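You operate a simulated robot arm through the tools that you are given. There is no shell and no other tool.

Carry out the task below with a simulated robot arm. There is one attempt and no reset: what you move stays moved.

JOB
Dry the wet brown boots on cool, switch off, then lift both tubes.
Fine: lower a tube into each boot; warm air would bake the leather.

It is judged by the outcome, as a careful person would: the job done as asked, and still so three seconds after it is handed in. It fails if anything else is knocked over, pushed out of place, dropped, spilled or broken.

ROBOT AND FRAMES
A 6-joint arm with a two-finger gripper, fixed in place. Base frame: the origin is at the foot of the arm, x ahead of it, y to its left, z up. Lengths are in m, angles in degrees, forces in N, time in s.
Its first joint turns from -166.0 to 166.0 degrees. Payload 2.45 kg.
The tool frame sits at the grasp point between the pads (the TCP): z along the fingers, y along the line on which they close. The tips reach 0.02 m beyond it. Largest opening 0.14 m; the body of the gripper starts 0.168 m behind the TCP.
Orientation is that of the tool frame in the base frame, as a unit quaternion [w, x, y, z]. With the fingers straight down and closing along the base's y, the tool's x points along the base's -x, its y along +y and its z along -z.

CONTROLS
- The arm moves only by the tool apply_moves. Its argument "steps" is text: rows parted by semicolons, each of 7 numbers parted by spaces: the shift along the base's x, y, z in m, then the turn, a rotation vector about the base's x, y, z in degrees, then the opening, from 0 (shut) to 1 (fully open). In form: dx dy dz rx ry rz claw; .... A call has 1 to 20 rows; each row is the pose to reach, as a shift and turn from the pose commanded when the call began. Rows are played at 5 a second. More than 0.05 m and 8.6 degrees between two rows, or a gripper value outside its range, and nothing of the call is played. A pose out of reach is approached as far as the arm can. The call stops where the force on the tool passes 70 N (or 10 N more than at its start, if that is more) or the arm is blocked; 0.2 s more then pass. Each finger travels about 0.045 m/s and halts on what it meets, pressing with about 40 N; the grip force reading is that of the motor and also rises with nothing between the fingers. The clock runs only during rows and for 0.2 s after the last one: add rows that repeat a pose to give the fingers time. It gives the time, the measured TCP pose, the force on the tool (base axes), the opening and the grip force at its end, in the units of the frame above (readings bear some noise), with the torque about the TCP (base axes, N m) and any sound that the robot's microphone picked up.
- Cameras (640 x 400 px; columns grow to the right, rows downward): "scene" is fixed at [0.3931, -0.6522, 1.9272]; the picture's right is [1.00, 0.02, 0.00], its down [0.01, -0.56, -0.83] and it looks along [-0.02, 0.83, -0.56] (base axes); focal length 318 px, centre (320, 200). "wrist" rides on the gripper at [0.078, 0.011, -0.209] in the tool frame; the picture's right is [-0.14, 0.99, 0.00], its down [-0.92, -0.13, -0.37] and it looks along [-0.36, -0.05, 0.93] (tool axes); focal length 280 px, centre (320, 200). There is no depth. A picture from a camera that has moved, and an enlarged one, comes with that camera's place and axes in the base frame and with its lens. The place of the scene camera against the robot may be out by one fixed shift of up to 0.025 m in any direction.
- capture(camera): a new picture of that camera. No time passes.
- enlarge(camera, box): a new picture of the part [left, top, right, bottom] of that camera's present view, enlarged. No time passes.
- close_job(): hands the job in; it is judged then, once.

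Places have to be worked out from the pictures, the camera data and where the tool is seen. Open the gripper and draw the arm clear of the work before you hand the job in, unless the task says otherwise.

The tools are called after "Request:" as a command line: name --argument value ..., lists and objects as JSON in quotes. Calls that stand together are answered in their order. apply_moves: Moves the arm, as the interface text tells. Its arguments: {"type":"object","properties":{"steps":{"type":"string"}},"required":["steps"]} The other tools are called the same way: capture (camera) takes a picture; enlarge (camera, box) takes an enlarged picture of a part of a camera's view; close_job () hands the job in.

At the start:

```text
clock: 0.0
tool_pos: [0.0924, 0.5007, 1.3949]
orientation: [0.0, 0.0, 1.0, 0.0]
ft_force: [0.4, -0.2, -0.8]
torque: [0.01, 0.0, -0.02]
width: 0.1402
gripper_force: 0.1
```

scene: 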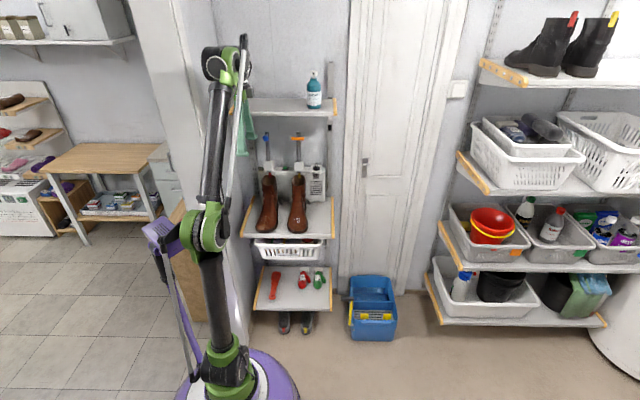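
wrist: 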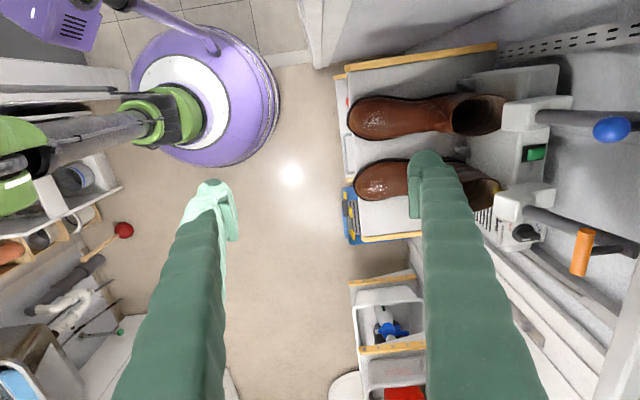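

The boots sit on a shelf in front of a dryer with two tubes (blue and orange handles). I'll look closer at the dryer.

Request:
enlarge --camera "scene" --box '[230, 110, 350, 245]'

Request:
enlarge --camera "wrist" --box '[330, 40, 640, 290]'

Request:
enlarge --camera "scene" --box '[290, 150, 340, 210]'

Request:
enlarge --camera "wrist" --box '[460, 120, 640, 290]'

```text
2.96 times, centred on (290, 178) of scene
camera zoom: at [0.3931, -0.6522, 1.9272], right [1.0, 0.02, 0.0], down [0.01, -0.56, -0.83], along [-0.02, 0.83, -0.56], focal length 943 px, centre (409, 267)
```

zoom: 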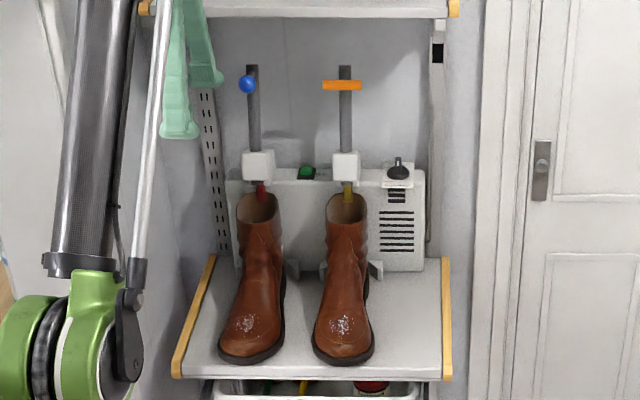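

```text
1.60 times, centred on (485, 165) of wrist
camera zoom: at [0.0148, 0.5123, 1.6044], right [0.14, 0.99, 0.0], down [0.92, -0.13, 0.37], along [0.36, -0.05, -0.93], focal length 449 px, centre (56, 256)
```

zoom: 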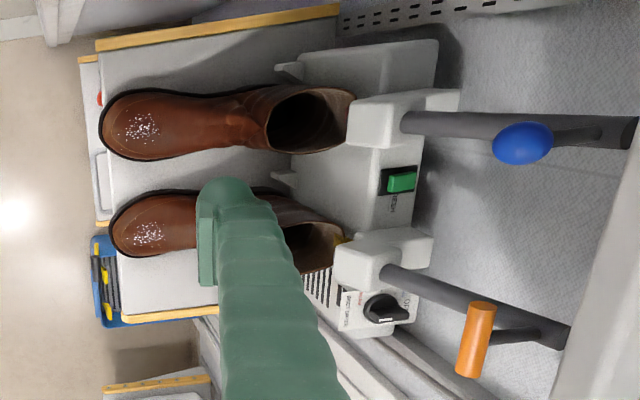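

```text
6.67 times, centred on (315, 180) of scene
camera zoom: at [0.3931, -0.6522, 1.9272], right [1.0, 0.02, 0.0], down [0.01, -0.56, -0.83], along [-0.02, 0.83, -0.56], focal length 2122 px, centre (353, 333)
```

zoom: 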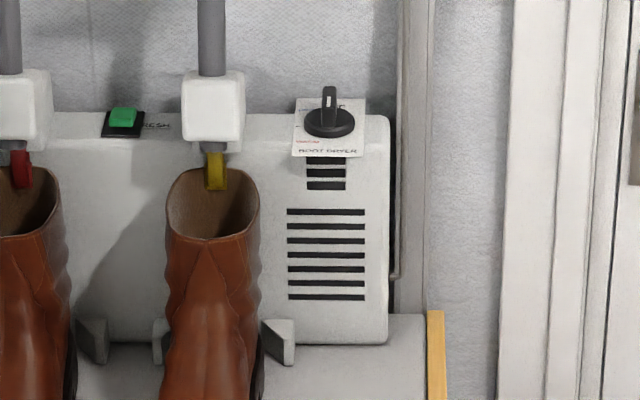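

```text
2.35 times, centred on (550, 205) of wrist
camera zoom: at [0.0148, 0.5123, 1.6044], right [0.14, 0.99, 0.0], down [0.92, -0.13, 0.37], along [0.36, -0.05, -0.93], focal length 660 px, centre (-221, 188)
```

zoom: 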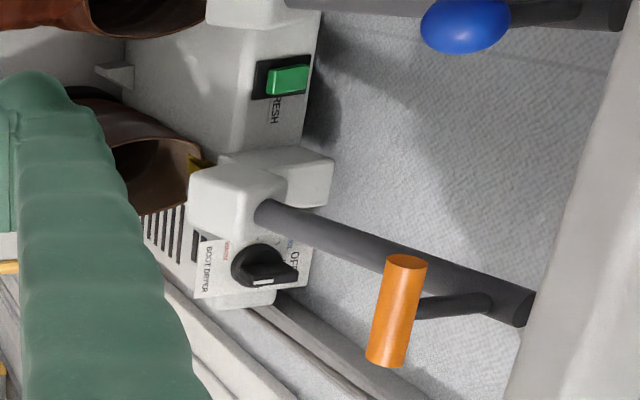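

Triangulating gives the blue ball at about (0.09, 0.80, 1.31) and the orange bar at about (0.25, 0.81, 1.30). Now I'll read the dial labels.

Request:
enlarge --camera "wrist" --box '[510, 210, 560, 250]'

Request:
enlarge --camera "scene" --box '[302, 160, 324, 176]'

Request:
enlarge --camera "wrist" --box '[500, 90, 640, 170]'

Request:
enlarge --camera "scene" --box '[250, 125, 320, 205]'

```text
10.00 times, centred on (535, 230) of wrist
camera zoom: at [0.0148, 0.5123, 1.6044], right [0.14, 0.99, 0.0], down [0.92, -0.13, 0.37], along [0.36, -0.05, -0.93], focal length 2804 px, centre (-1830, -100)
```

zoom: 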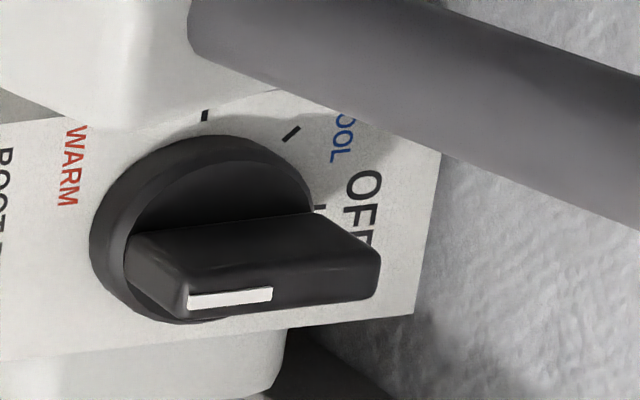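

```text
16.00 times, centred on (313, 168) of scene
camera zoom: at [0.3931, -0.6522, 1.9272], right [1.0, 0.02, 0.0], down [0.01, -0.56, -0.83], along [-0.02, 0.83, -0.56], focal length 5092 px, centre (432, 712)
```

zoom: 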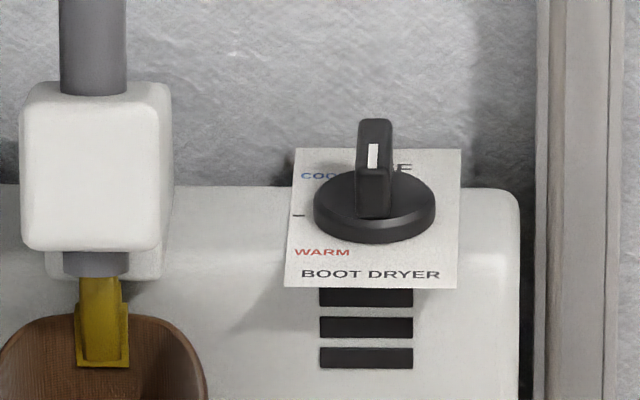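

```text
4.57 times, centred on (570, 130) of wrist
camera zoom: at [0.0148, 0.5123, 1.6044], right [0.14, 0.99, 0.0], down [0.92, -0.13, 0.37], along [0.36, -0.05, -0.93], focal length 1282 px, centre (-823, 520)
```

zoom: 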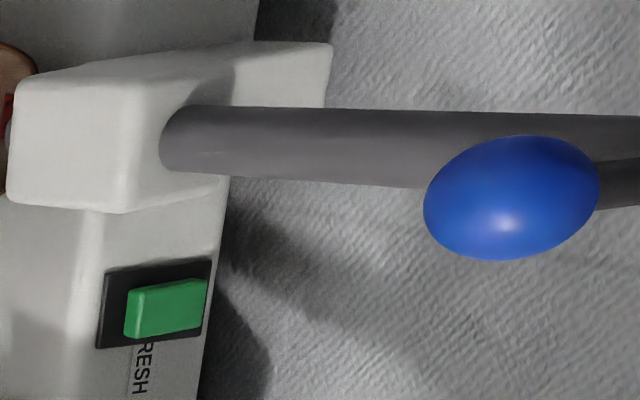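

```text
5.00 times, centred on (285, 165) of scene
camera zoom: at [0.3931, -0.6522, 1.9272], right [1.0, 0.02, 0.0], down [0.01, -0.56, -0.83], along [-0.02, 0.83, -0.56], focal length 1591 px, centre (495, 375)
```

zoom: 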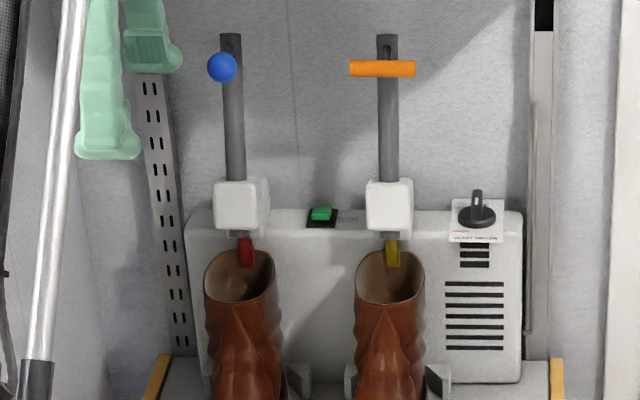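

The knob is at about (0.337, 0.883, 1.10), pointing at OFF, with COOL next to it on the left and WARM beyond that. A shelf above blocks a vertical approach, so I'll tilt the tool toward horizontal (pointing +y) in stages. That also gives me close views.

Request:
apply_moves --steps "0 0 0 8 0 0 1; 0.01 0 0 16 0 0 1; 0.02 0 0 24 0 0 1; 0.03 0 0 32 0 0 1; 0.04 0 0 40 0 0 1; 0.05 0 0 48 0 0 1"

Request:
capture --camera "wrist"

Request:
capture --camera "scene"

```text
clock: 1.4
tool_pos: [0.1428, 0.5002, 1.3949]
orientation: [-0.001, 0.001, 0.913, 0.407]
ft_force: [-0.9, 1.0, 0.6]
torque: [-0.03, 0.03, 0.03]
width: 0.1399
gripper_force: 0.0
```

```text
taken
camera wrist: at [0.0657, 0.3535, 1.5425], right [0.14, 0.66, 0.74], down [0.92, -0.36, 0.15], along [0.37, 0.66, -0.66], focal length 280 px, centre (320, 200)
```

wrist: 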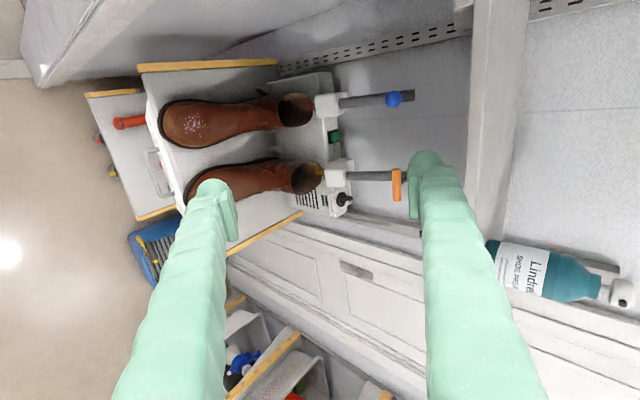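

```text
taken
```

scene: 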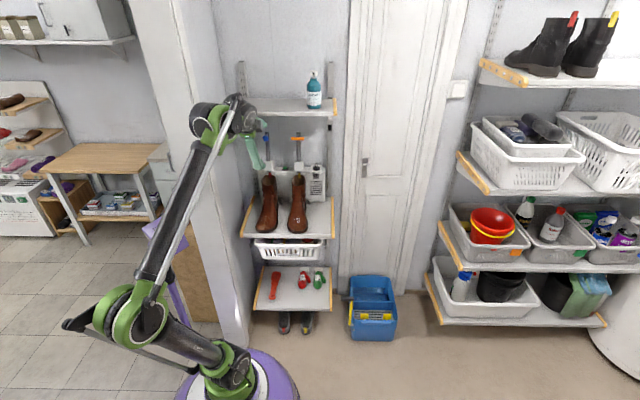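

The rotation worked, though the elbow swung out to the left. I'll keep going to a horizontal tool in front of the blue handle, moving forward so the elbow comes back in.

Request:
apply_moves --steps "0 0.015 -0.01 7 0 0 1; 0 0.03 -0.03 14 0 0 1; 0 0.045 -0.04 21 0 0 1; 0 0.06 -0.05 28 0 0 1; 0 0.075 -0.06 35 0 0 1; 0 0.09 -0.08 42 0 0 1"

Request:
capture --camera "wrist"

Request:
capture --camera "scene"

```text
clock: 2.8
tool_pos: [0.1421, 0.5898, 1.3147]
orientation: [0.0, 0.001, 0.707, 0.707]
ft_force: [-0.5, 0.5, 0.4]
torque: [0.01, 0.0, 0.01]
width: 0.1399
gripper_force: 0.1
```

```text
taken
camera wrist: at [0.0642, 0.3818, 1.3259], right [0.14, 0.0, 0.99], down [0.92, -0.37, -0.13], along [0.37, 0.93, -0.05], focal length 280 px, centre (320, 200)
```

wrist: 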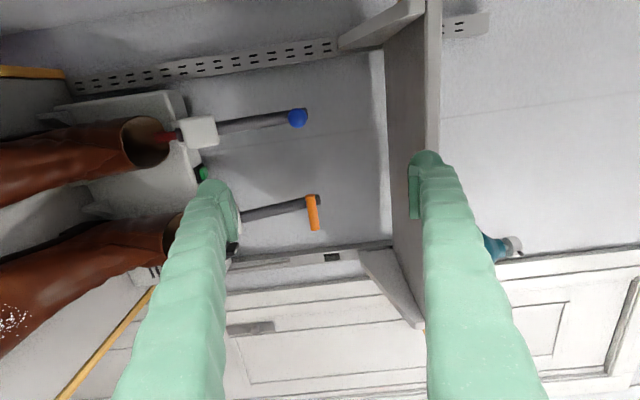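

```text
taken
```

scene: 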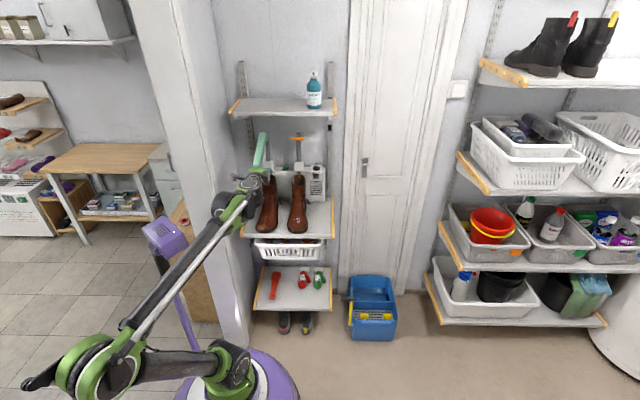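

The tool is now horizontal. I'll zoom in on the handle area from here.

Request:
enlarge --camera "wrist" --box '[110, 80, 350, 240]'

Request:
enlarge --camera "scene" --box '[240, 120, 340, 240]'

```text
2.50 times, centred on (230, 160) of wrist
camera zoom: at [0.0642, 0.3818, 1.3259], right [0.14, 0.0, 0.99], down [0.92, -0.37, -0.13], along [0.37, 0.93, -0.05], focal length 701 px, centre (545, 300)
```

zoom: 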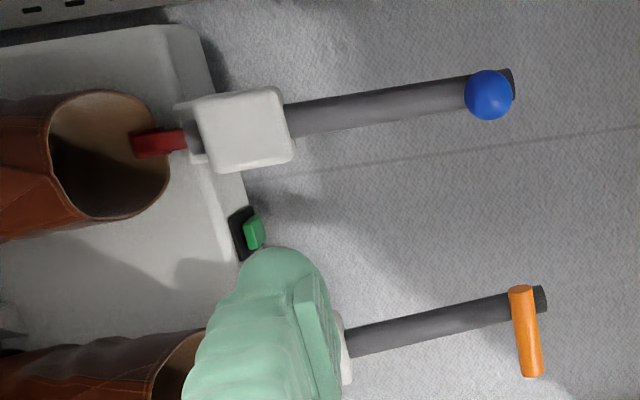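

```text
3.33 times, centred on (290, 180) of scene
camera zoom: at [0.3931, -0.6522, 1.9272], right [1.0, 0.02, 0.0], down [0.01, -0.56, -0.83], along [-0.02, 0.83, -0.56], focal length 1061 px, centre (420, 267)
```

zoom: 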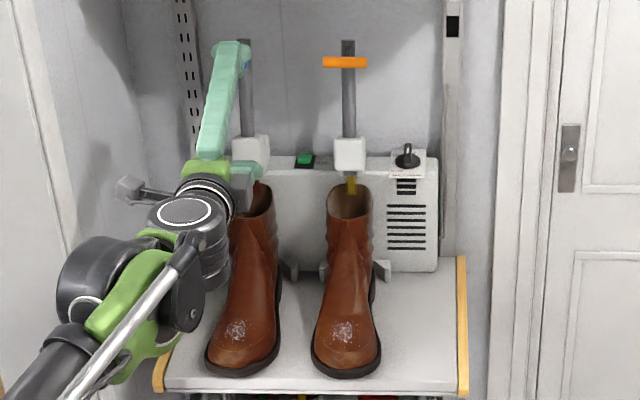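

From the wrist views the orange bar is at about (0.264, 0.832, 1.284) and the ball at about (0.102, 0.828, 1.287). I'll move in front of the orange bar and refine the estimate.

Request:
apply_moves --steps "0.03 0.02 -0.008 0 0 0 0.8; 0.06 0.04 -0.016 0 0 0 0.6; 0.09 0.065 -0.024 0 0 0 0.5; 0.122 0.09 -0.031 0 0 0 0.45; 0.122 0.09 -0.031 0 0 0 0.45"

Request:
capture --camera "wrist"

Request:
capture --camera "scene"

```text
clock: 4.0
tool_pos: [0.2643, 0.6805, 1.2838]
orientation: [0.0, 0.0, 0.707, 0.707]
ft_force: [-0.4, 0.0, 0.1]
torque: [-0.01, -0.01, 0.0]
width: 0.0629
gripper_force: 0.1
```

```text
taken
camera wrist: at [0.1879, 0.4723, 1.2948], right [0.14, 0.0, 0.99], down [0.92, -0.37, -0.13], along [0.37, 0.93, -0.05], focal length 280 px, centre (320, 200)
```

wrist: 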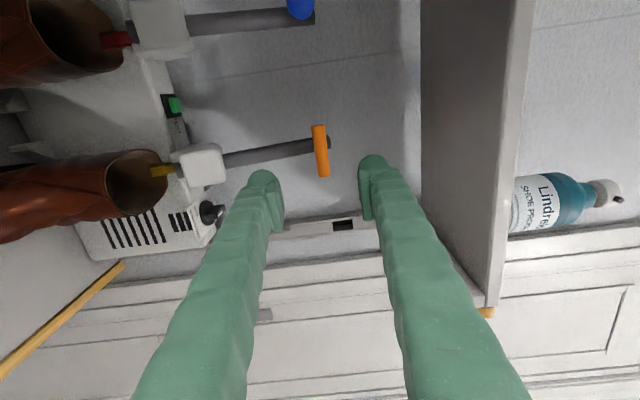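

```text
taken
```

scene: 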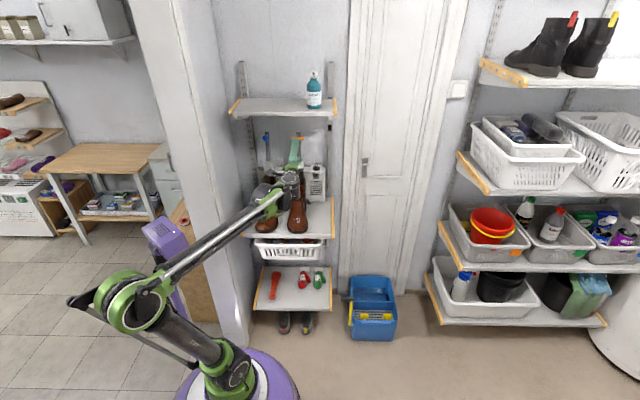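

The bar is consistent at about (0.264, 0.832, 1.286). I'll check wrist clearance over the boots before going in.

Request:
enlarge --camera "scene" --box '[220, 120, 350, 250]'

Request:
enlarge --camera "wrist" --box '[60, 100, 340, 270]'

```text
3.08 times, centred on (285, 185) of scene
camera zoom: at [0.3931, -0.6522, 1.9272], right [1.0, 0.02, 0.0], down [0.01, -0.56, -0.83], along [-0.02, 0.83, -0.56], focal length 979 px, centre (428, 246)
```

zoom: 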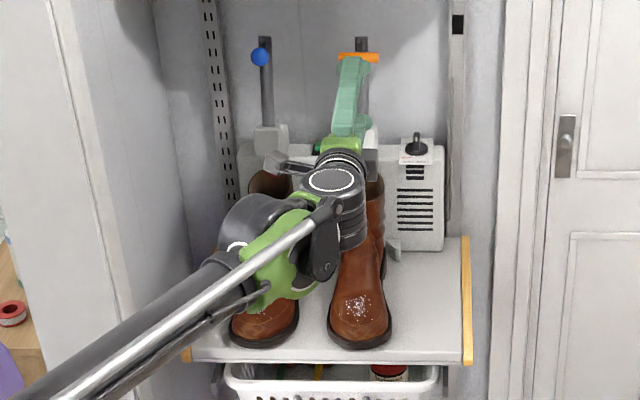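

```text
2.29 times, centred on (200, 185) of wrist
camera zoom: at [0.1879, 0.4723, 1.2948], right [0.14, 0.0, 0.99], down [0.92, -0.37, -0.13], along [0.37, 0.93, -0.05], focal length 641 px, centre (594, 234)
```

zoom: 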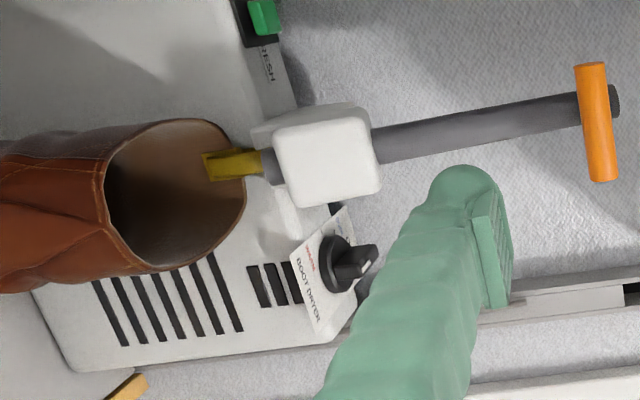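

There's enough room for the wrist. I'll advance so the fingers straddle the orange bar, one above and one below, and close on it.

Request:
apply_moves --steps "0 0.03 0.001 0 0 0 0.45; 0 0.06 0.001 0 0 0 0.45; 0 0.09 0.002 0 0 0 0.45; 0 0.12 0.002 0 0 0 0.45; 0 0.146 0.002 0 0 0 0.45"

Request:
capture --camera "wrist"

Request:
enlarge --camera "scene" --box '[180, 100, 350, 250]'

```text
clock: 5.2
tool_pos: [0.2621, 0.8265, 1.2854]
orientation: [0.0, 0.0, 0.707, 0.707]
ft_force: [-0.3, 0.7, -0.1]
torque: [0.0, -0.01, 0.0]
width: 0.0636
gripper_force: 0.0
```

```text
taken
camera wrist: at [0.1856, 0.6181, 1.2962], right [0.14, 0.0, 0.99], down [0.92, -0.37, -0.13], along [0.37, 0.93, -0.05], focal length 280 px, centre (320, 200)
```

wrist: 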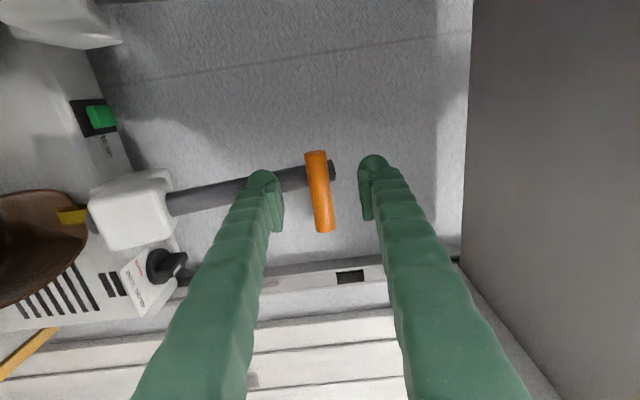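

```text
2.67 times, centred on (265, 175) of scene
camera zoom: at [0.3931, -0.6522, 1.9272], right [1.0, 0.02, 0.0], down [0.01, -0.56, -0.83], along [-0.02, 0.83, -0.56], focal length 849 px, centre (467, 267)
```

zoom: 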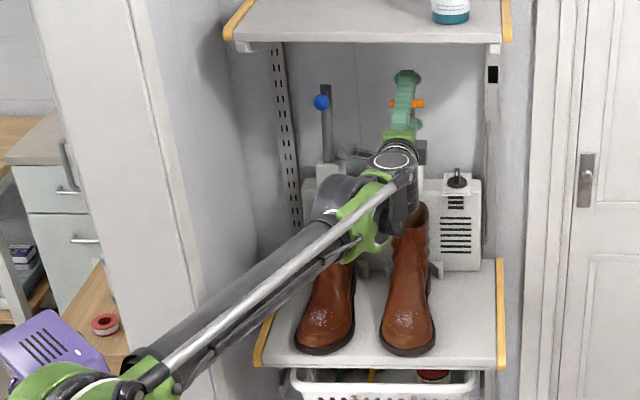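

The bar sits right at the TCP between the fingers, so I'll close on it.

Request:
apply_moves --steps "0 0 0 0 0 0 0.2; 0 0 0 0 0 0 0; 0 0 0 0 0 0 0; 0 0 0 0 0 0 0; 0 0 0 0 0 0 0"

Request:
capture --camera "wrist"

```text
clock: 6.4
tool_pos: [0.2626, 0.8265, 1.2852]
orientation: [0.0, 0.0, 0.707, 0.707]
ft_force: [0.4, -0.9, -1.6]
torque: [0.02, 0.0, -0.02]
width: 0.012
gripper_force: 38.7
```

```text
taken
camera wrist: at [0.1857, 0.6179, 1.296], right [0.14, 0.0, 0.99], down [0.92, -0.37, -0.13], along [0.37, 0.93, -0.05], focal length 280 px, centre (320, 200)
```

wrist: 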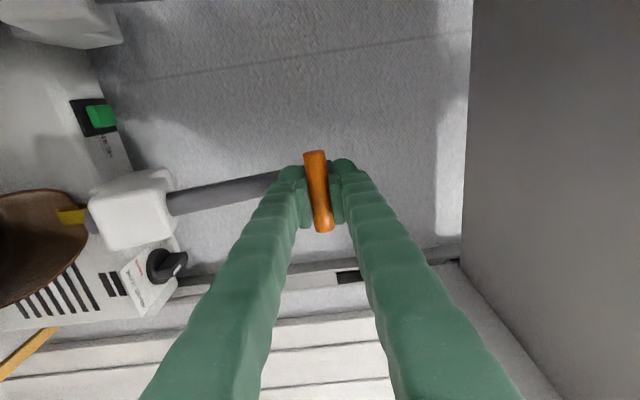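

The bar is gripped (width 0.012). I'll press down gently to feel how the tube moves.

Request:
apply_moves --steps "0 0 -0.008 0 0 0 0; 0 0 -0.016 0 0 0 0; 0 0 -0.024 0 0 0 0; 0 0 -0.032 0 0 0 0; 0 0 -0.04 0 0 0 0"

Request:
capture --camera "wrist"

Request:
enlarge --camera "scene" --box '[180, 100, 350, 250]'

```text
clock: 7.6
tool_pos: [0.2641, 0.8258, 1.2474]
orientation: [0.001, 0.001, 0.706, 0.708]
ft_force: [-1.7, -30.1, 9.0]
torque: [-0.05, -0.01, -0.01]
width: 0.0116
gripper_force: 38.6
```

```text
taken
camera wrist: at [0.1868, 0.6163, 1.2576], right [0.14, 0.0, 0.99], down [0.92, -0.37, -0.13], along [0.37, 0.93, -0.05], focal length 280 px, centre (320, 200)
```

wrist: 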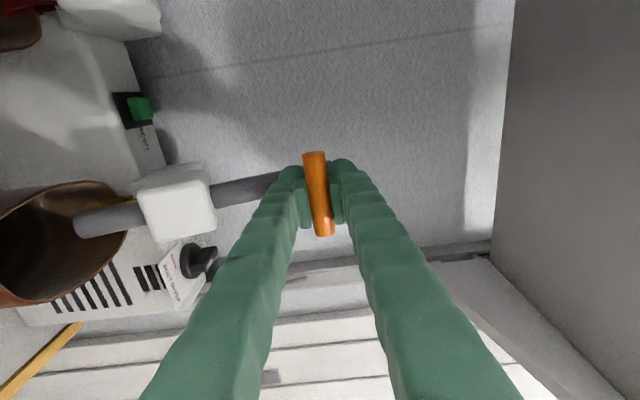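

```text
2.67 times, centred on (265, 175) of scene
camera zoom: at [0.3931, -0.6522, 1.9272], right [1.0, 0.02, 0.0], down [0.01, -0.56, -0.83], along [-0.02, 0.83, -0.56], focal length 849 px, centre (467, 267)
```

zoom: 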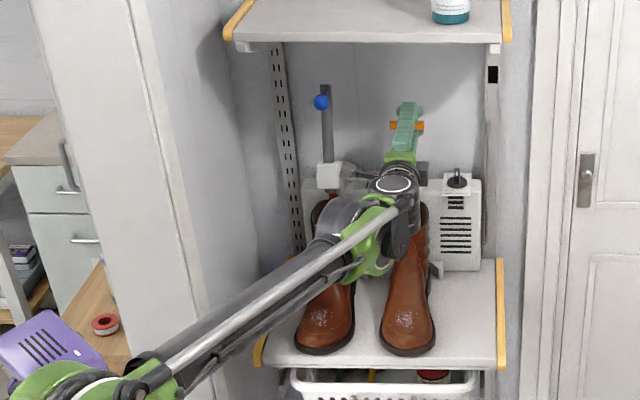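

The tube slides, but the −30 N in y shows it is tilted: it comes forward as it goes down, by about 14°. I'll ease that load and follow the slanted path.

Request:
apply_moves --steps "0 -0.002 0 0 0 0 0; 0 -0.0045 -0.01 0 0 0 0; 0 -0.007 -0.02 0 0 0 0; 0 -0.0095 -0.03 0 0 0 0"

Request:
capture --camera "wrist"

```text
clock: 8.6
tool_pos: [0.2649, 0.8147, 1.2168]
orientation: [0.0, 0.001, 0.707, 0.707]
ft_force: [-1.7, -27.5, 7.7]
torque: [-0.06, -0.01, -0.11]
width: 0.0113
gripper_force: 38.9
```

```text
taken
camera wrist: at [0.1869, 0.6077, 1.2281], right [0.14, 0.0, 0.99], down [0.92, -0.37, -0.13], along [0.37, 0.93, -0.05], focal length 280 px, centre (320, 200)
```

wrist: 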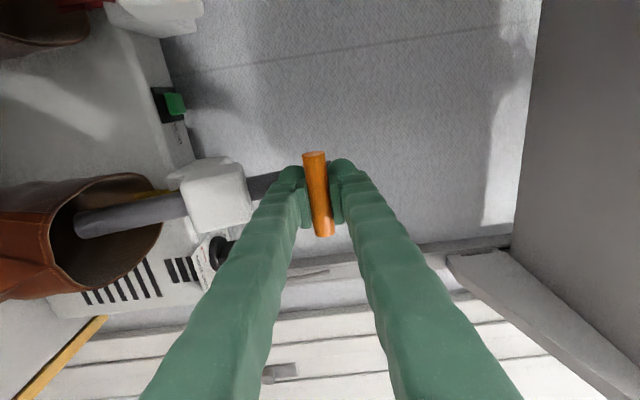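

Request:
apply_moves --steps "0 -0.003 0 0 0 0 0; 0 -0.0065 -0.01 0 0 0 0; 0 -0.01 -0.02 0 0 0 0"

Request:
capture --camera "wrist"

Request:
enlarge --camera "scene" --box '[220, 100, 350, 250]'

```text
clock: 9.4
tool_pos: [0.2643, 0.8089, 1.1951]
orientation: [0.0, -0.001, 0.708, 0.706]
ft_force: [-1.4, 24.1, -5.7]
torque: [0.17, 0.03, -0.22]
width: 0.0115
gripper_force: 38.2
```

```text
taken
camera wrist: at [0.1873, 0.6011, 1.2063], right [0.14, 0.0, 0.99], down [0.92, -0.37, -0.13], along [0.36, 0.93, -0.05], focal length 280 px, centre (320, 200)
```

wrist: 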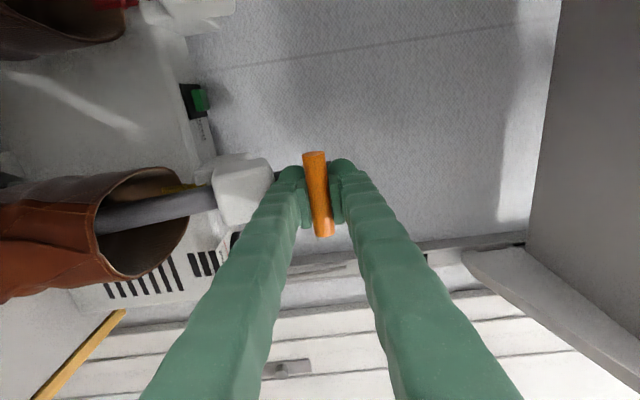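

```text
2.67 times, centred on (285, 175) of scene
camera zoom: at [0.3931, -0.6522, 1.9272], right [1.0, 0.02, 0.0], down [0.01, -0.56, -0.83], along [-0.02, 0.83, -0.56], focal length 849 px, centre (413, 267)
```

zoom: 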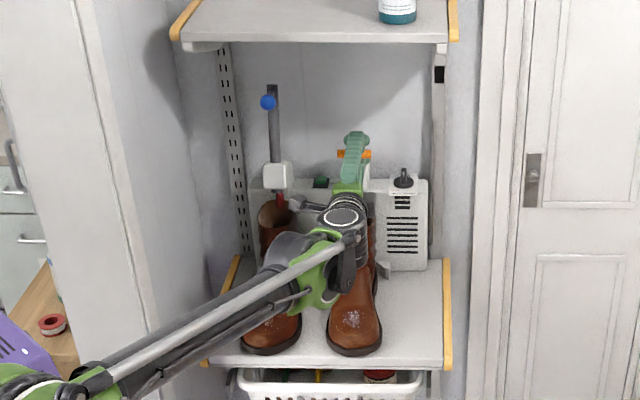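

Slope is about 0.26. I'll relax the overcorrection and keep lowering along it.

Request:
apply_moves --steps "0 0.002 0 0 0 0 0; 0 -0.0006 -0.01 0 0 0 0; 0 -0.0032 -0.02 0 0 0 0"

Request:
capture --camera "wrist"

```text
clock: 10.2
tool_pos: [0.2637, 0.806, 1.1832]
orientation: [-0.002, 0.0, 0.705, 0.709]
ft_force: [-6.9, 3.1, 19.2]
torque: [-0.02, -0.43, -0.18]
width: 0.0113
gripper_force: 38.0
stopped in row 3: the force on the tool passed its limit at 98 N (the readings are from after the stop); the commanded pose is now the measured one
```

```text
taken
camera wrist: at [0.1873, 0.5975, 1.1939], right [0.14, 0.0, 0.99], down [0.92, -0.37, -0.13], along [0.36, 0.93, -0.05], focal length 280 px, centre (320, 200)
```

wrist: 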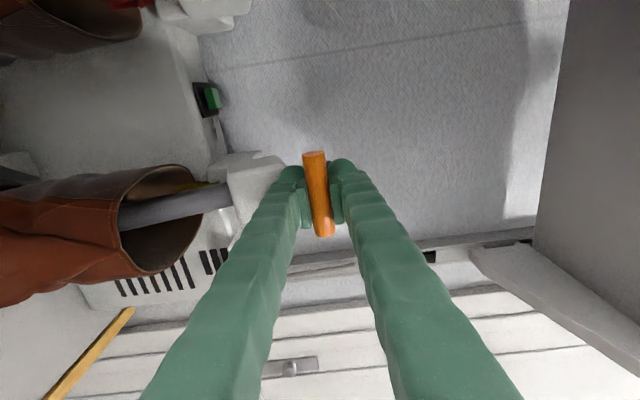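

It stopped at z 1.183 after about 0.10 m of travel; either the tube is at its stop or my lower finger has reached the housing. I'll release, back off and look.

Request:
apply_moves --steps "0 0 0.002 0 0 0 0.15; 0 0 0.004 0 0 0 0.25; 0 0 0.004 0 0 0 0.3; 0 -0.03 0.004 0 0 0 0.3; 0 -0.06 0.004 0 0 0 0.3; 0 -0.1 0.02 0 0 0 0.3; 0 -0.14 0.05 0 0 0 0.3"

Request:
capture --camera "wrist"

Request:
enlarge --camera "scene" --box '[220, 100, 350, 250]'

```text
clock: 11.8
tool_pos: [0.2688, 0.6666, 1.2328]
orientation: [-0.001, 0.001, 0.706, 0.708]
ft_force: [-0.8, 0.4, 0.7]
torque: [-0.03, -0.01, 0.03]
width: 0.0419
gripper_force: 0.1
```

```text
taken
camera wrist: at [0.191, 0.4586, 1.244], right [0.14, 0.0, 0.99], down [0.92, -0.37, -0.13], along [0.37, 0.93, -0.05], focal length 280 px, centre (320, 200)
```

wrist: 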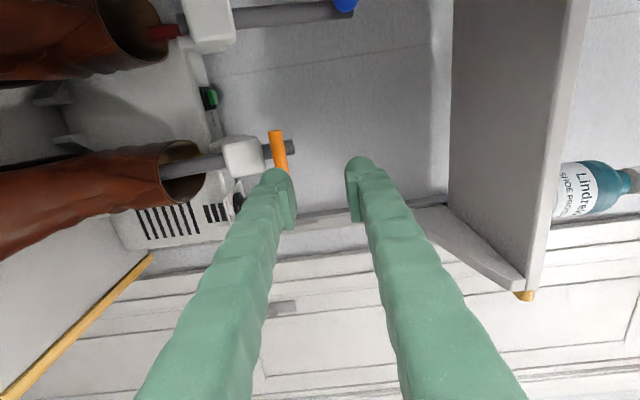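

```text
2.67 times, centred on (285, 175) of scene
camera zoom: at [0.3931, -0.6522, 1.9272], right [1.0, 0.02, 0.0], down [0.01, -0.56, -0.83], along [-0.02, 0.83, -0.56], focal length 849 px, centre (413, 267)
```

zoom: 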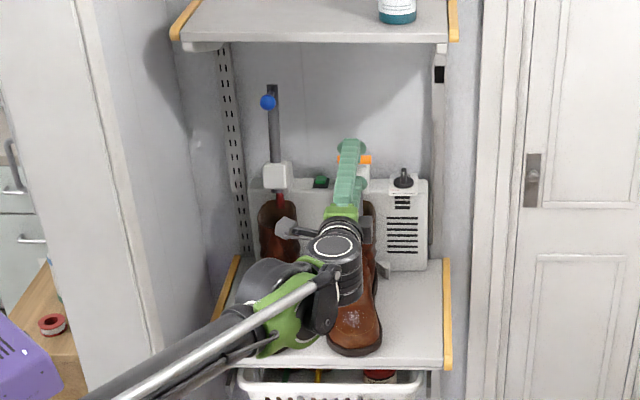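

Request:
enlarge --camera "wrist" --box '[100, 100, 340, 260]'

```text
2.50 times, centred on (220, 180) of wrist
camera zoom: at [0.191, 0.4586, 1.244], right [0.14, 0.0, 0.99], down [0.92, -0.37, -0.13], along [0.37, 0.93, -0.05], focal length 701 px, centre (570, 250)
```

zoom: 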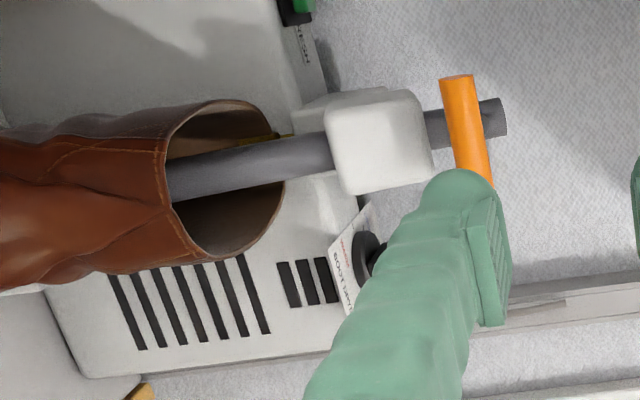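

The tube is well into the boot, with a small gap still showing between the bar and the housing. I'll press from above with closed fingers to see whether it's at the stop.

Request:
apply_moves --steps "0 0 0.02 0 0 0 0; 0 0.03 0.03 0 0 0 0; -0.003 0.06 0.03 0 0 0 0; -0.005 0.09 0.03 0 0 0 0; -0.005 0.12 0.03 0 0 0 0; -0.005 0.128 0.02 0 0 0 0; -0.005 0.128 0.01 0 0 0 0; -0.005 0.128 0 0 0 0 0; -0.005 0.128 -0.01 0 0 0 0"

Request:
capture --camera "wrist"

```text
clock: 13.8
tool_pos: [0.2608, 0.7944, 1.2223]
orientation: [-0.001, 0.001, 0.707, 0.708]
ft_force: [0.1, 0.5, -0.3]
torque: [0.0, 0.02, -0.01]
width: 0.0001
gripper_force: 30.1
```

```text
taken
camera wrist: at [0.1835, 0.5858, 1.233], right [0.14, 0.0, 0.99], down [0.92, -0.37, -0.13], along [0.36, 0.93, -0.05], focal length 280 px, centre (320, 200)
```

wrist: 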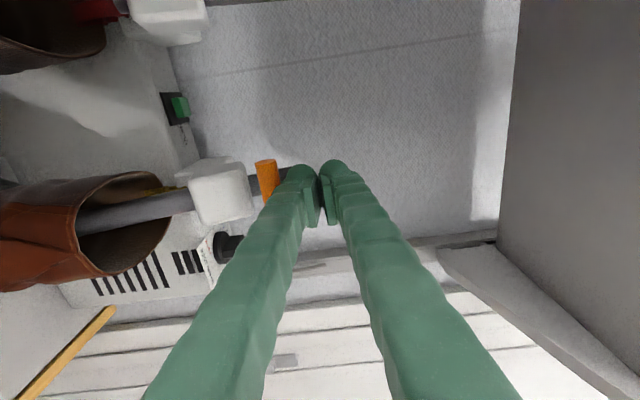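

Request:
apply_moves --steps "0 0 -0.005 0 0 0 0; 0 0 -0.01 0 0 0 0; 0 -0.001 -0.015 0 0 0 0; 0 -0.002 -0.02 0 0 0 0; 0 -0.003 -0.024 0 0 0 0; 0 -0.004 -0.028 0 0 0 0; 0 -0.005 -0.032 0 0 0 0"

Request:
capture --camera "wrist"

```text
clock: 15.4
tool_pos: [0.2601, 0.7903, 1.1896]
orientation: [-0.001, 0.001, 0.706, 0.708]
ft_force: [-0.6, 0.3, 1.3]
torque: [-0.01, -0.01, -0.01]
width: 0.0
gripper_force: 29.1
```

```text
taken
camera wrist: at [0.1829, 0.5813, 1.2007], right [0.14, 0.0, 0.99], down [0.92, -0.37, -0.13], along [0.36, 0.93, -0.05], focal length 280 px, centre (320, 200)
```

wrist: 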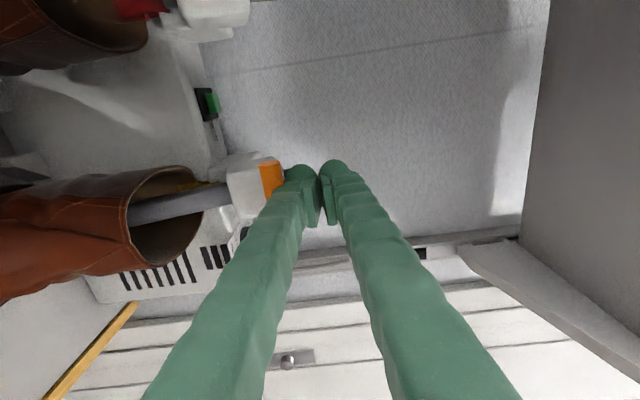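

No stop yet, and force is low. I'll keep pressing gently.

Request:
apply_moves --steps "0 -0.001 -0.004 0 0 0 0; 0 -0.002 -0.008 0 0 0 0; 0 -0.003 -0.012 0 0 0 0; 0 -0.004 -0.016 0 0 0 0"

Request:
capture --camera "wrist"

```text
clock: 16.1
tool_pos: [0.2605, 0.7889, 1.1876]
orientation: [-0.002, 0.003, 0.705, 0.709]
ft_force: [-1.1, 5.9, 37.1]
torque: [0.1, -0.13, -0.01]
width: 0.0
gripper_force: 29.1
stopped in row 3: the force on the tool passed its limit at 81 N (the readings are from after the stop); the commanded pose is now the measured one
```

```text
taken
camera wrist: at [0.1831, 0.5799, 1.1969], right [0.15, -0.01, 0.99], down [0.92, -0.37, -0.14], along [0.36, 0.93, -0.05], focal length 280 px, centre (320, 200)
```

wrist: 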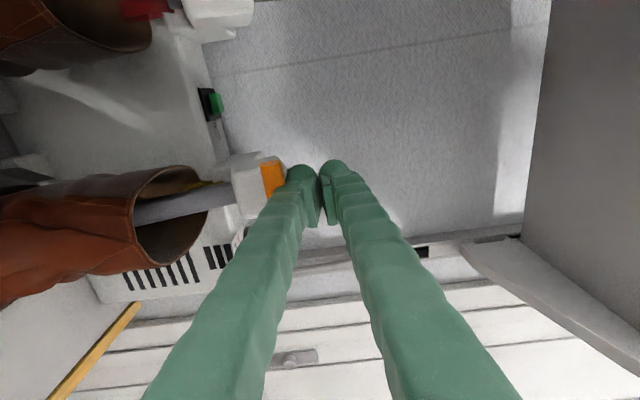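

The stop now holds firm: the bar is at about z 1.166, so the orange tube is fully down in the right boot. I'll back off and move to the blue ball, yawing the tool 20° to keep the wrist clear of the left pillar.

Request:
apply_moves --steps "0 0 0.015 0 0 0 0; 0 -0.04 0.03 0 0 0 0; 0 -0.08 0.05 0 0 0 0.2; 0 -0.12 0.07 0 0 0 0.4; -0.03 -0.13 0.09 0 0 6 0.45; -0.06 -0.13 0.1 0 0 13 0.45; -0.09 -0.11 0.1 0 0 20 0.45; -0.117 -0.095 0.1 0 0 20 0.45"

Request:
capture --camera "wrist"

Request:
enlarge --camera "scene" --box '[180, 100, 350, 250]'

```text
clock: 17.9
tool_pos: [0.1428, 0.6954, 1.286]
orientation: [-0.126, -0.12, 0.696, 0.697]
ft_force: [0.0, -0.5, 0.4]
torque: [0.01, 0.01, 0.03]
width: 0.063
gripper_force: 0.1
```

```text
taken
camera wrist: at [0.1421, 0.4725, 1.2965], right [0.14, 0.05, 0.99], down [0.99, -0.03, -0.14], along [0.02, 1.0, -0.05], focal length 280 px, centre (320, 200)
```

wrist: 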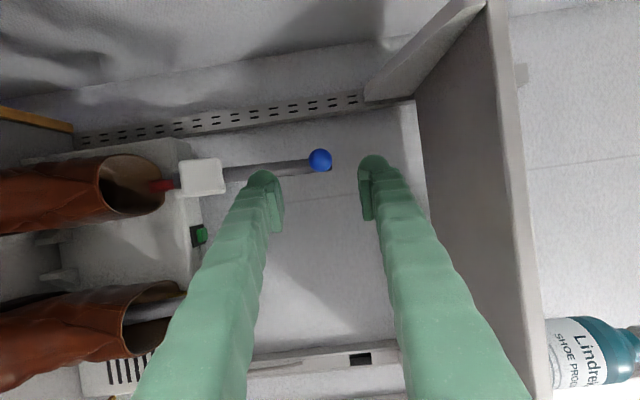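

```text
2.67 times, centred on (265, 175) of scene
camera zoom: at [0.3931, -0.6522, 1.9272], right [1.0, 0.02, 0.0], down [0.01, -0.56, -0.83], along [-0.02, 0.83, -0.56], focal length 849 px, centre (467, 267)
```

zoom: 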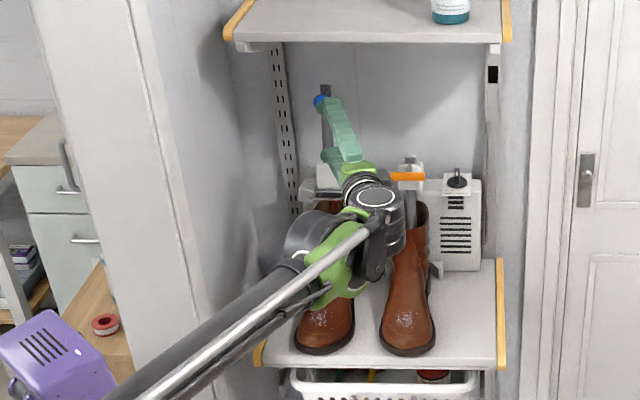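

The ball is at about (0.10, 0.828, 1.286), directly along the tool axis. I'll advance and grip it.

Request:
apply_moves --steps "-0.011 0.033 0 0 0 0 0.45; -0.022 0.066 0 0 0 0 0.45; -0.033 0.099 0 0 0 0 0.45; -0.043 0.128 0 0 0 0 0.45; -0.043 0.128 0 0 0 0 0.3; -0.043 0.128 0 0 0 0 0; -0.043 0.128 0 0 0 0 0; -0.043 0.128 0 0 0 0 0"

Request:
capture --camera "wrist"

Request:
enlarge --camera "scene" --box '[180, 100, 350, 250]'

```text
clock: 19.7
tool_pos: [0.0993, 0.825, 1.2854]
orientation: [-0.125, -0.12, 0.696, 0.697]
ft_force: [-1.2, -1.1, -0.1]
torque: [-0.03, 0.03, -0.02]
width: 0.0257
gripper_force: 39.2
```

```text
taken
camera wrist: at [0.0982, 0.601, 1.2945], right [0.14, 0.05, 0.99], down [0.99, -0.03, -0.14], along [0.02, 1.0, -0.05], focal length 280 px, centre (320, 200)
```

wrist: 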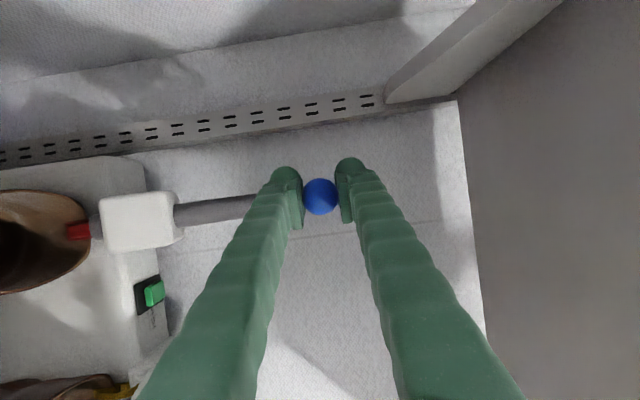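

```text
2.67 times, centred on (265, 175) of scene
camera zoom: at [0.3931, -0.6522, 1.9272], right [1.0, 0.02, 0.0], down [0.01, -0.56, -0.83], along [-0.02, 0.83, -0.56], focal length 849 px, centre (467, 267)
```

zoom: 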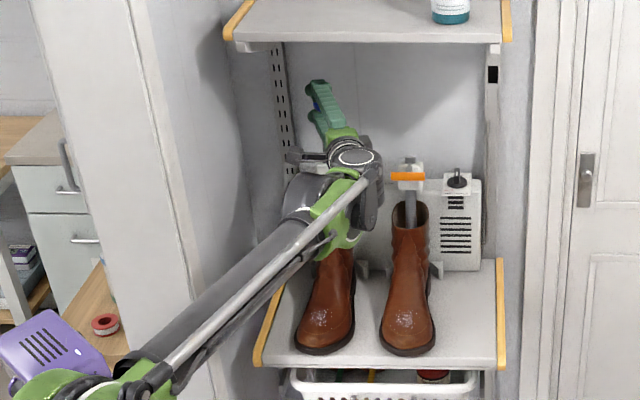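

The ball is held. I'll lower it along the same slant, checking forces partway.

Request:
apply_moves --steps "0 -0.0026 -0.01 0 0 0 0; 0 -0.0052 -0.02 0 0 0 0; 0 -0.0078 -0.03 0 0 0 0; 0 -0.0104 -0.04 0 0 0 0"

```text
clock: 20.7
tool_pos: [0.1003, 0.8112, 1.2443]
orientation: [-0.127, -0.121, 0.695, 0.697]
ft_force: [-10.2, -2.6, 0.5]
torque: [-0.07, 0.04, 0.04]
width: 0.0255
gripper_force: 45.0
```

Request:
apply_moves --steps "-0.001 -0.0026 -0.01 0 0 0 0; -0.001 -0.0052 -0.02 0 0 0 0; -0.001 -0.0078 -0.03 0 0 0 0; -0.001 -0.0104 -0.04 0 0 0 0"

Request:
capture --camera "wrist"

```text
clock: 21.7
tool_pos: [0.0993, 0.7997, 1.2039]
orientation: [-0.125, -0.122, 0.696, 0.697]
ft_force: [-12.2, -9.0, 3.7]
torque: [-0.03, -0.08, -0.19]
width: 0.0259
gripper_force: 44.3
```

```text
taken
camera wrist: at [0.0984, 0.5779, 1.2144], right [0.14, 0.05, 0.99], down [0.99, -0.03, -0.13], along [0.02, 1.0, -0.05], focal length 280 px, centre (320, 200)
```

wrist: 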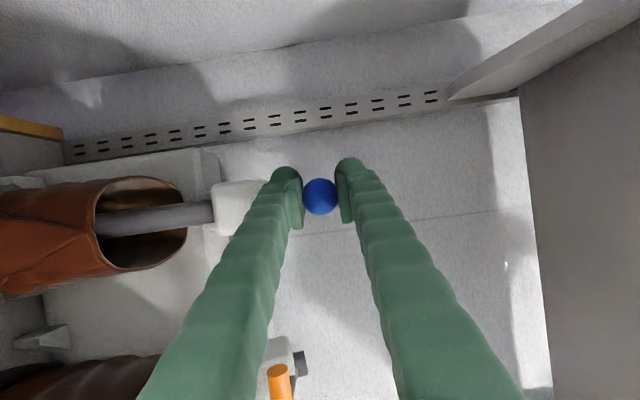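

Lowered by 0.08 with low forces. The lower finger is near the housing, so I'll release, back off and push the rest of the way from above with closed fingers.

Request:
apply_moves --steps "0 0 0 0 0 0 0.2; 0 0 0 0 0 0 0.3; 0 0 0 0 0 0 0.3; 0.01 -0.03 0 0 0 0 0.3; 0.02 -0.06 0.01 0 0 0 0.3; 0.02 -0.06 0.05 0 0 0 0.1; 0.02 -0.06 0.05 0 0 0 0; 0.02 -0.06 0.05 0 0 0 0; 0.013 -0.035 0.05 0 0 0 0; 0.003 -0.013 0.05 0 0 0 0"

Request:
capture --camera "wrist"

```text
clock: 23.9
tool_pos: [0.1035, 0.7886, 1.256]
orientation: [-0.125, -0.12, 0.696, 0.697]
ft_force: [0.6, -0.4, 0.0]
torque: [0.03, 0.0, -0.02]
width: 0.0001
gripper_force: 29.0
```

```text
taken
camera wrist: at [0.1032, 0.5659, 1.2656], right [0.14, 0.05, 0.99], down [0.99, -0.03, -0.14], along [0.03, 1.0, -0.05], focal length 280 px, centre (320, 200)
```

wrist: 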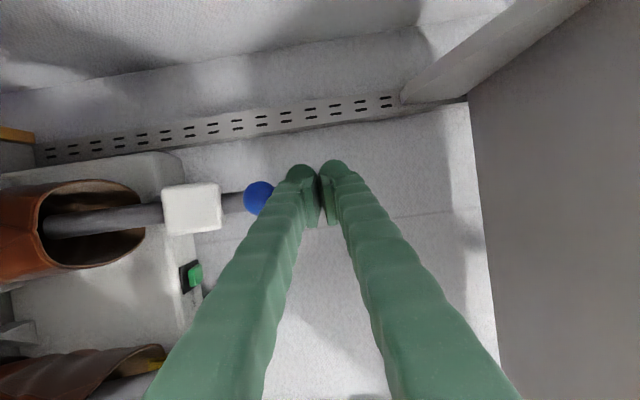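

Request:
apply_moves --steps "0 0 -0.01 0 0 0 0; 0 0 -0.02 0 0 0 0; 0 -0.001 -0.028 0 0 0 0; 0 -0.002 -0.036 0 0 0 0; 0 -0.003 -0.044 0 0 0 0; 0 -0.005 -0.052 0 0 0 0; 0 -0.006 -0.058 0 0 0 0; 0 -0.007 -0.063 0 0 0 0; 0 -0.008 -0.067 0 0 0 0; 0 -0.009 -0.071 0 0 0 0; 0 -0.01 -0.075 0 0 0 0"

Request:
capture --camera "wrist"

```text
clock: 25.9
tool_pos: [0.1031, 0.781, 1.1921]
orientation: [-0.127, -0.117, 0.694, 0.699]
ft_force: [-0.8, 4.2, 33.3]
torque: [0.32, 0.1, -0.01]
width: 0.0
gripper_force: 29.8
stopped in row 10: the force on the tool passed its limit at 80 N (the readings are from after the stop); the commanded pose is now the measured one
```

```text
taken
camera wrist: at [0.1027, 0.5582, 1.2022], right [0.14, 0.04, 0.99], down [0.99, -0.03, -0.14], along [0.03, 1.0, -0.05], focal length 280 px, centre (320, 200)
```

wrist: 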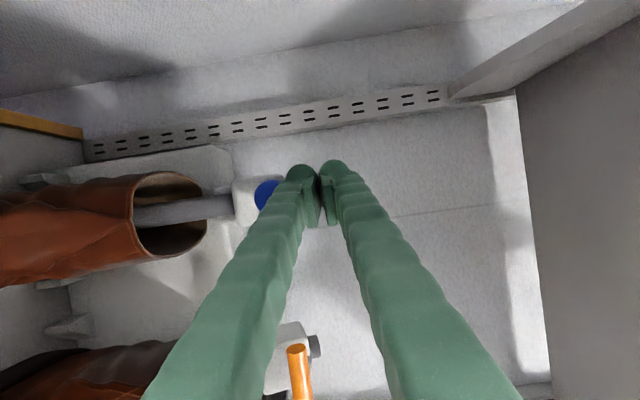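

Both tubes are now fully down. I'll retreat, undo the yaw, and move in front of the dial side.

Request:
apply_moves --steps "0 0 0.015 0 0 0 0; 0.01 -0.035 0.03 0 0 0 0; 0.02 -0.075 0.05 0 0 0 0.1; 0.03 -0.11 0.07 0 0 0 0.2; 0.06 -0.13 0.08 0 0 -6 0.3; 0.09 -0.15 0.09 0 0 -13 0.4; 0.12 -0.16 0.09 0 0 -20 0.4; 0.16 -0.16 0.09 0 0 -20 0.4; 0.2 -0.16 0.09 0 0 -20 0.4; 0.23 -0.16 0.09 0 0 -20 0.4"

Request:
capture --camera "scene"

Request:
enlarge --camera "scene" --box '[230, 110, 350, 245]'

Request:
capture --camera "wrist"

```text
clock: 28.1
tool_pos: [0.3351, 0.6213, 1.2796]
orientation: [-0.003, 0.004, 0.705, 0.709]
ft_force: [0.5, -0.1, 0.1]
torque: [-0.01, -0.03, 0.0]
width: 0.0561
gripper_force: 0.0
```

```text
taken
```

scene: 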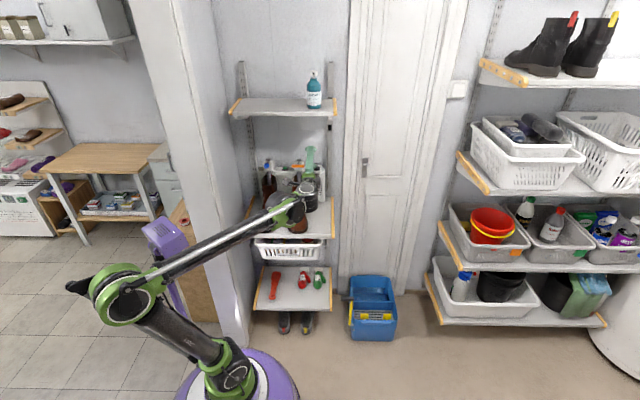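

```text
2.96 times, centred on (290, 178) of scene
camera zoom: at [0.3931, -0.6522, 1.9272], right [1.0, 0.02, 0.0], down [0.01, -0.56, -0.83], along [-0.02, 0.83, -0.56], focal length 943 px, centre (409, 267)
```

zoom: 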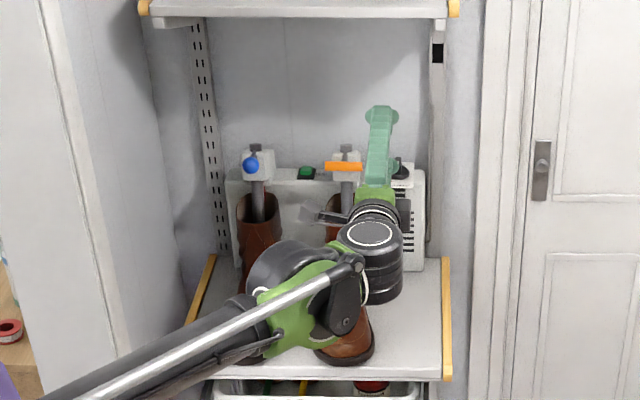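

```text
taken
camera wrist: at [0.2576, 0.4123, 1.2899], right [0.15, -0.01, 0.99], down [0.92, -0.37, -0.14], along [0.37, 0.93, -0.05], focal length 280 px, centre (320, 200)
```

wrist: 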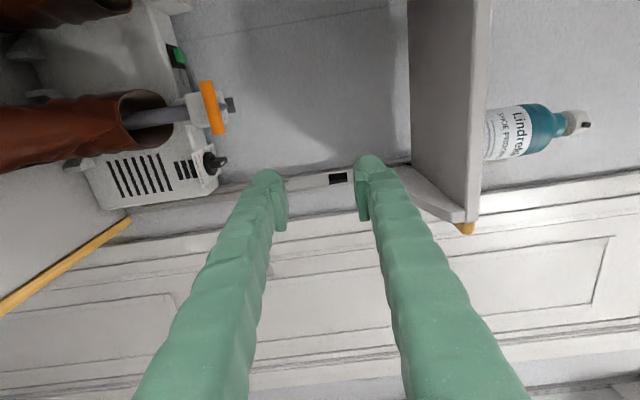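

Both handles sit right on their housings, so both tubes are fully in. Next I'll roll the gripper 90° so it closes along x for the dial fin, pulling back slightly for room.

Request:
apply_moves --steps "0 -0.01 0 0 8.2 0 0.4; 0 -0.02 0.01 0 16.4 0 0.4; 0 -0.03 0.01 0 24.6 0 0.4; 0 -0.03 0.02 0 32.8 0 0.4; 0 -0.03 0.02 0 41 0 0.4; 0 -0.03 0.02 0 49.2 0 0.4; 0 -0.03 0.02 0 57.4 0 0.4; 0 -0.03 0.02 0 65.6 0 0.4; 0 -0.03 0.02 0 73.8 0 0.4; 0 -0.03 0.02 0 82 0 0.4; 0 -0.03 0.02 0 90 0 0.4"

Request:
capture --camera "wrist"

Request:
capture --camera "scene"

```text
clock: 30.5
tool_pos: [0.3337, 0.5916, 1.3012]
orientation: [-0.501, 0.505, 0.495, 0.499]
ft_force: [-0.2, -0.1, 0.0]
torque: [-0.01, 0.02, 0.02]
width: 0.056
gripper_force: 0.1
```

```text
taken
camera wrist: at [0.346, 0.3827, 1.3787], right [0.99, -0.01, -0.15], down [-0.14, -0.37, -0.92], along [-0.05, 0.93, -0.37], focal length 280 px, centre (320, 200)
```

wrist: 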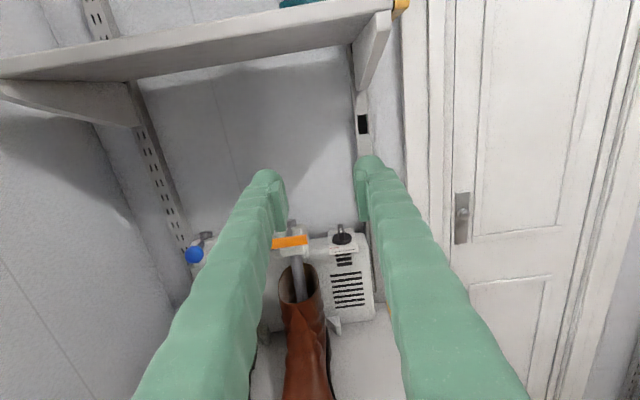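

```text
taken
```

scene: 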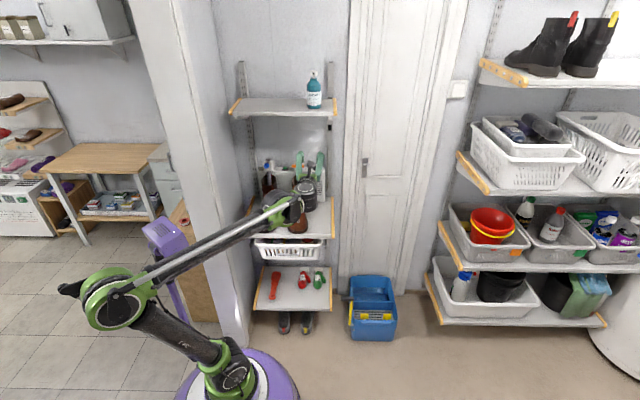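

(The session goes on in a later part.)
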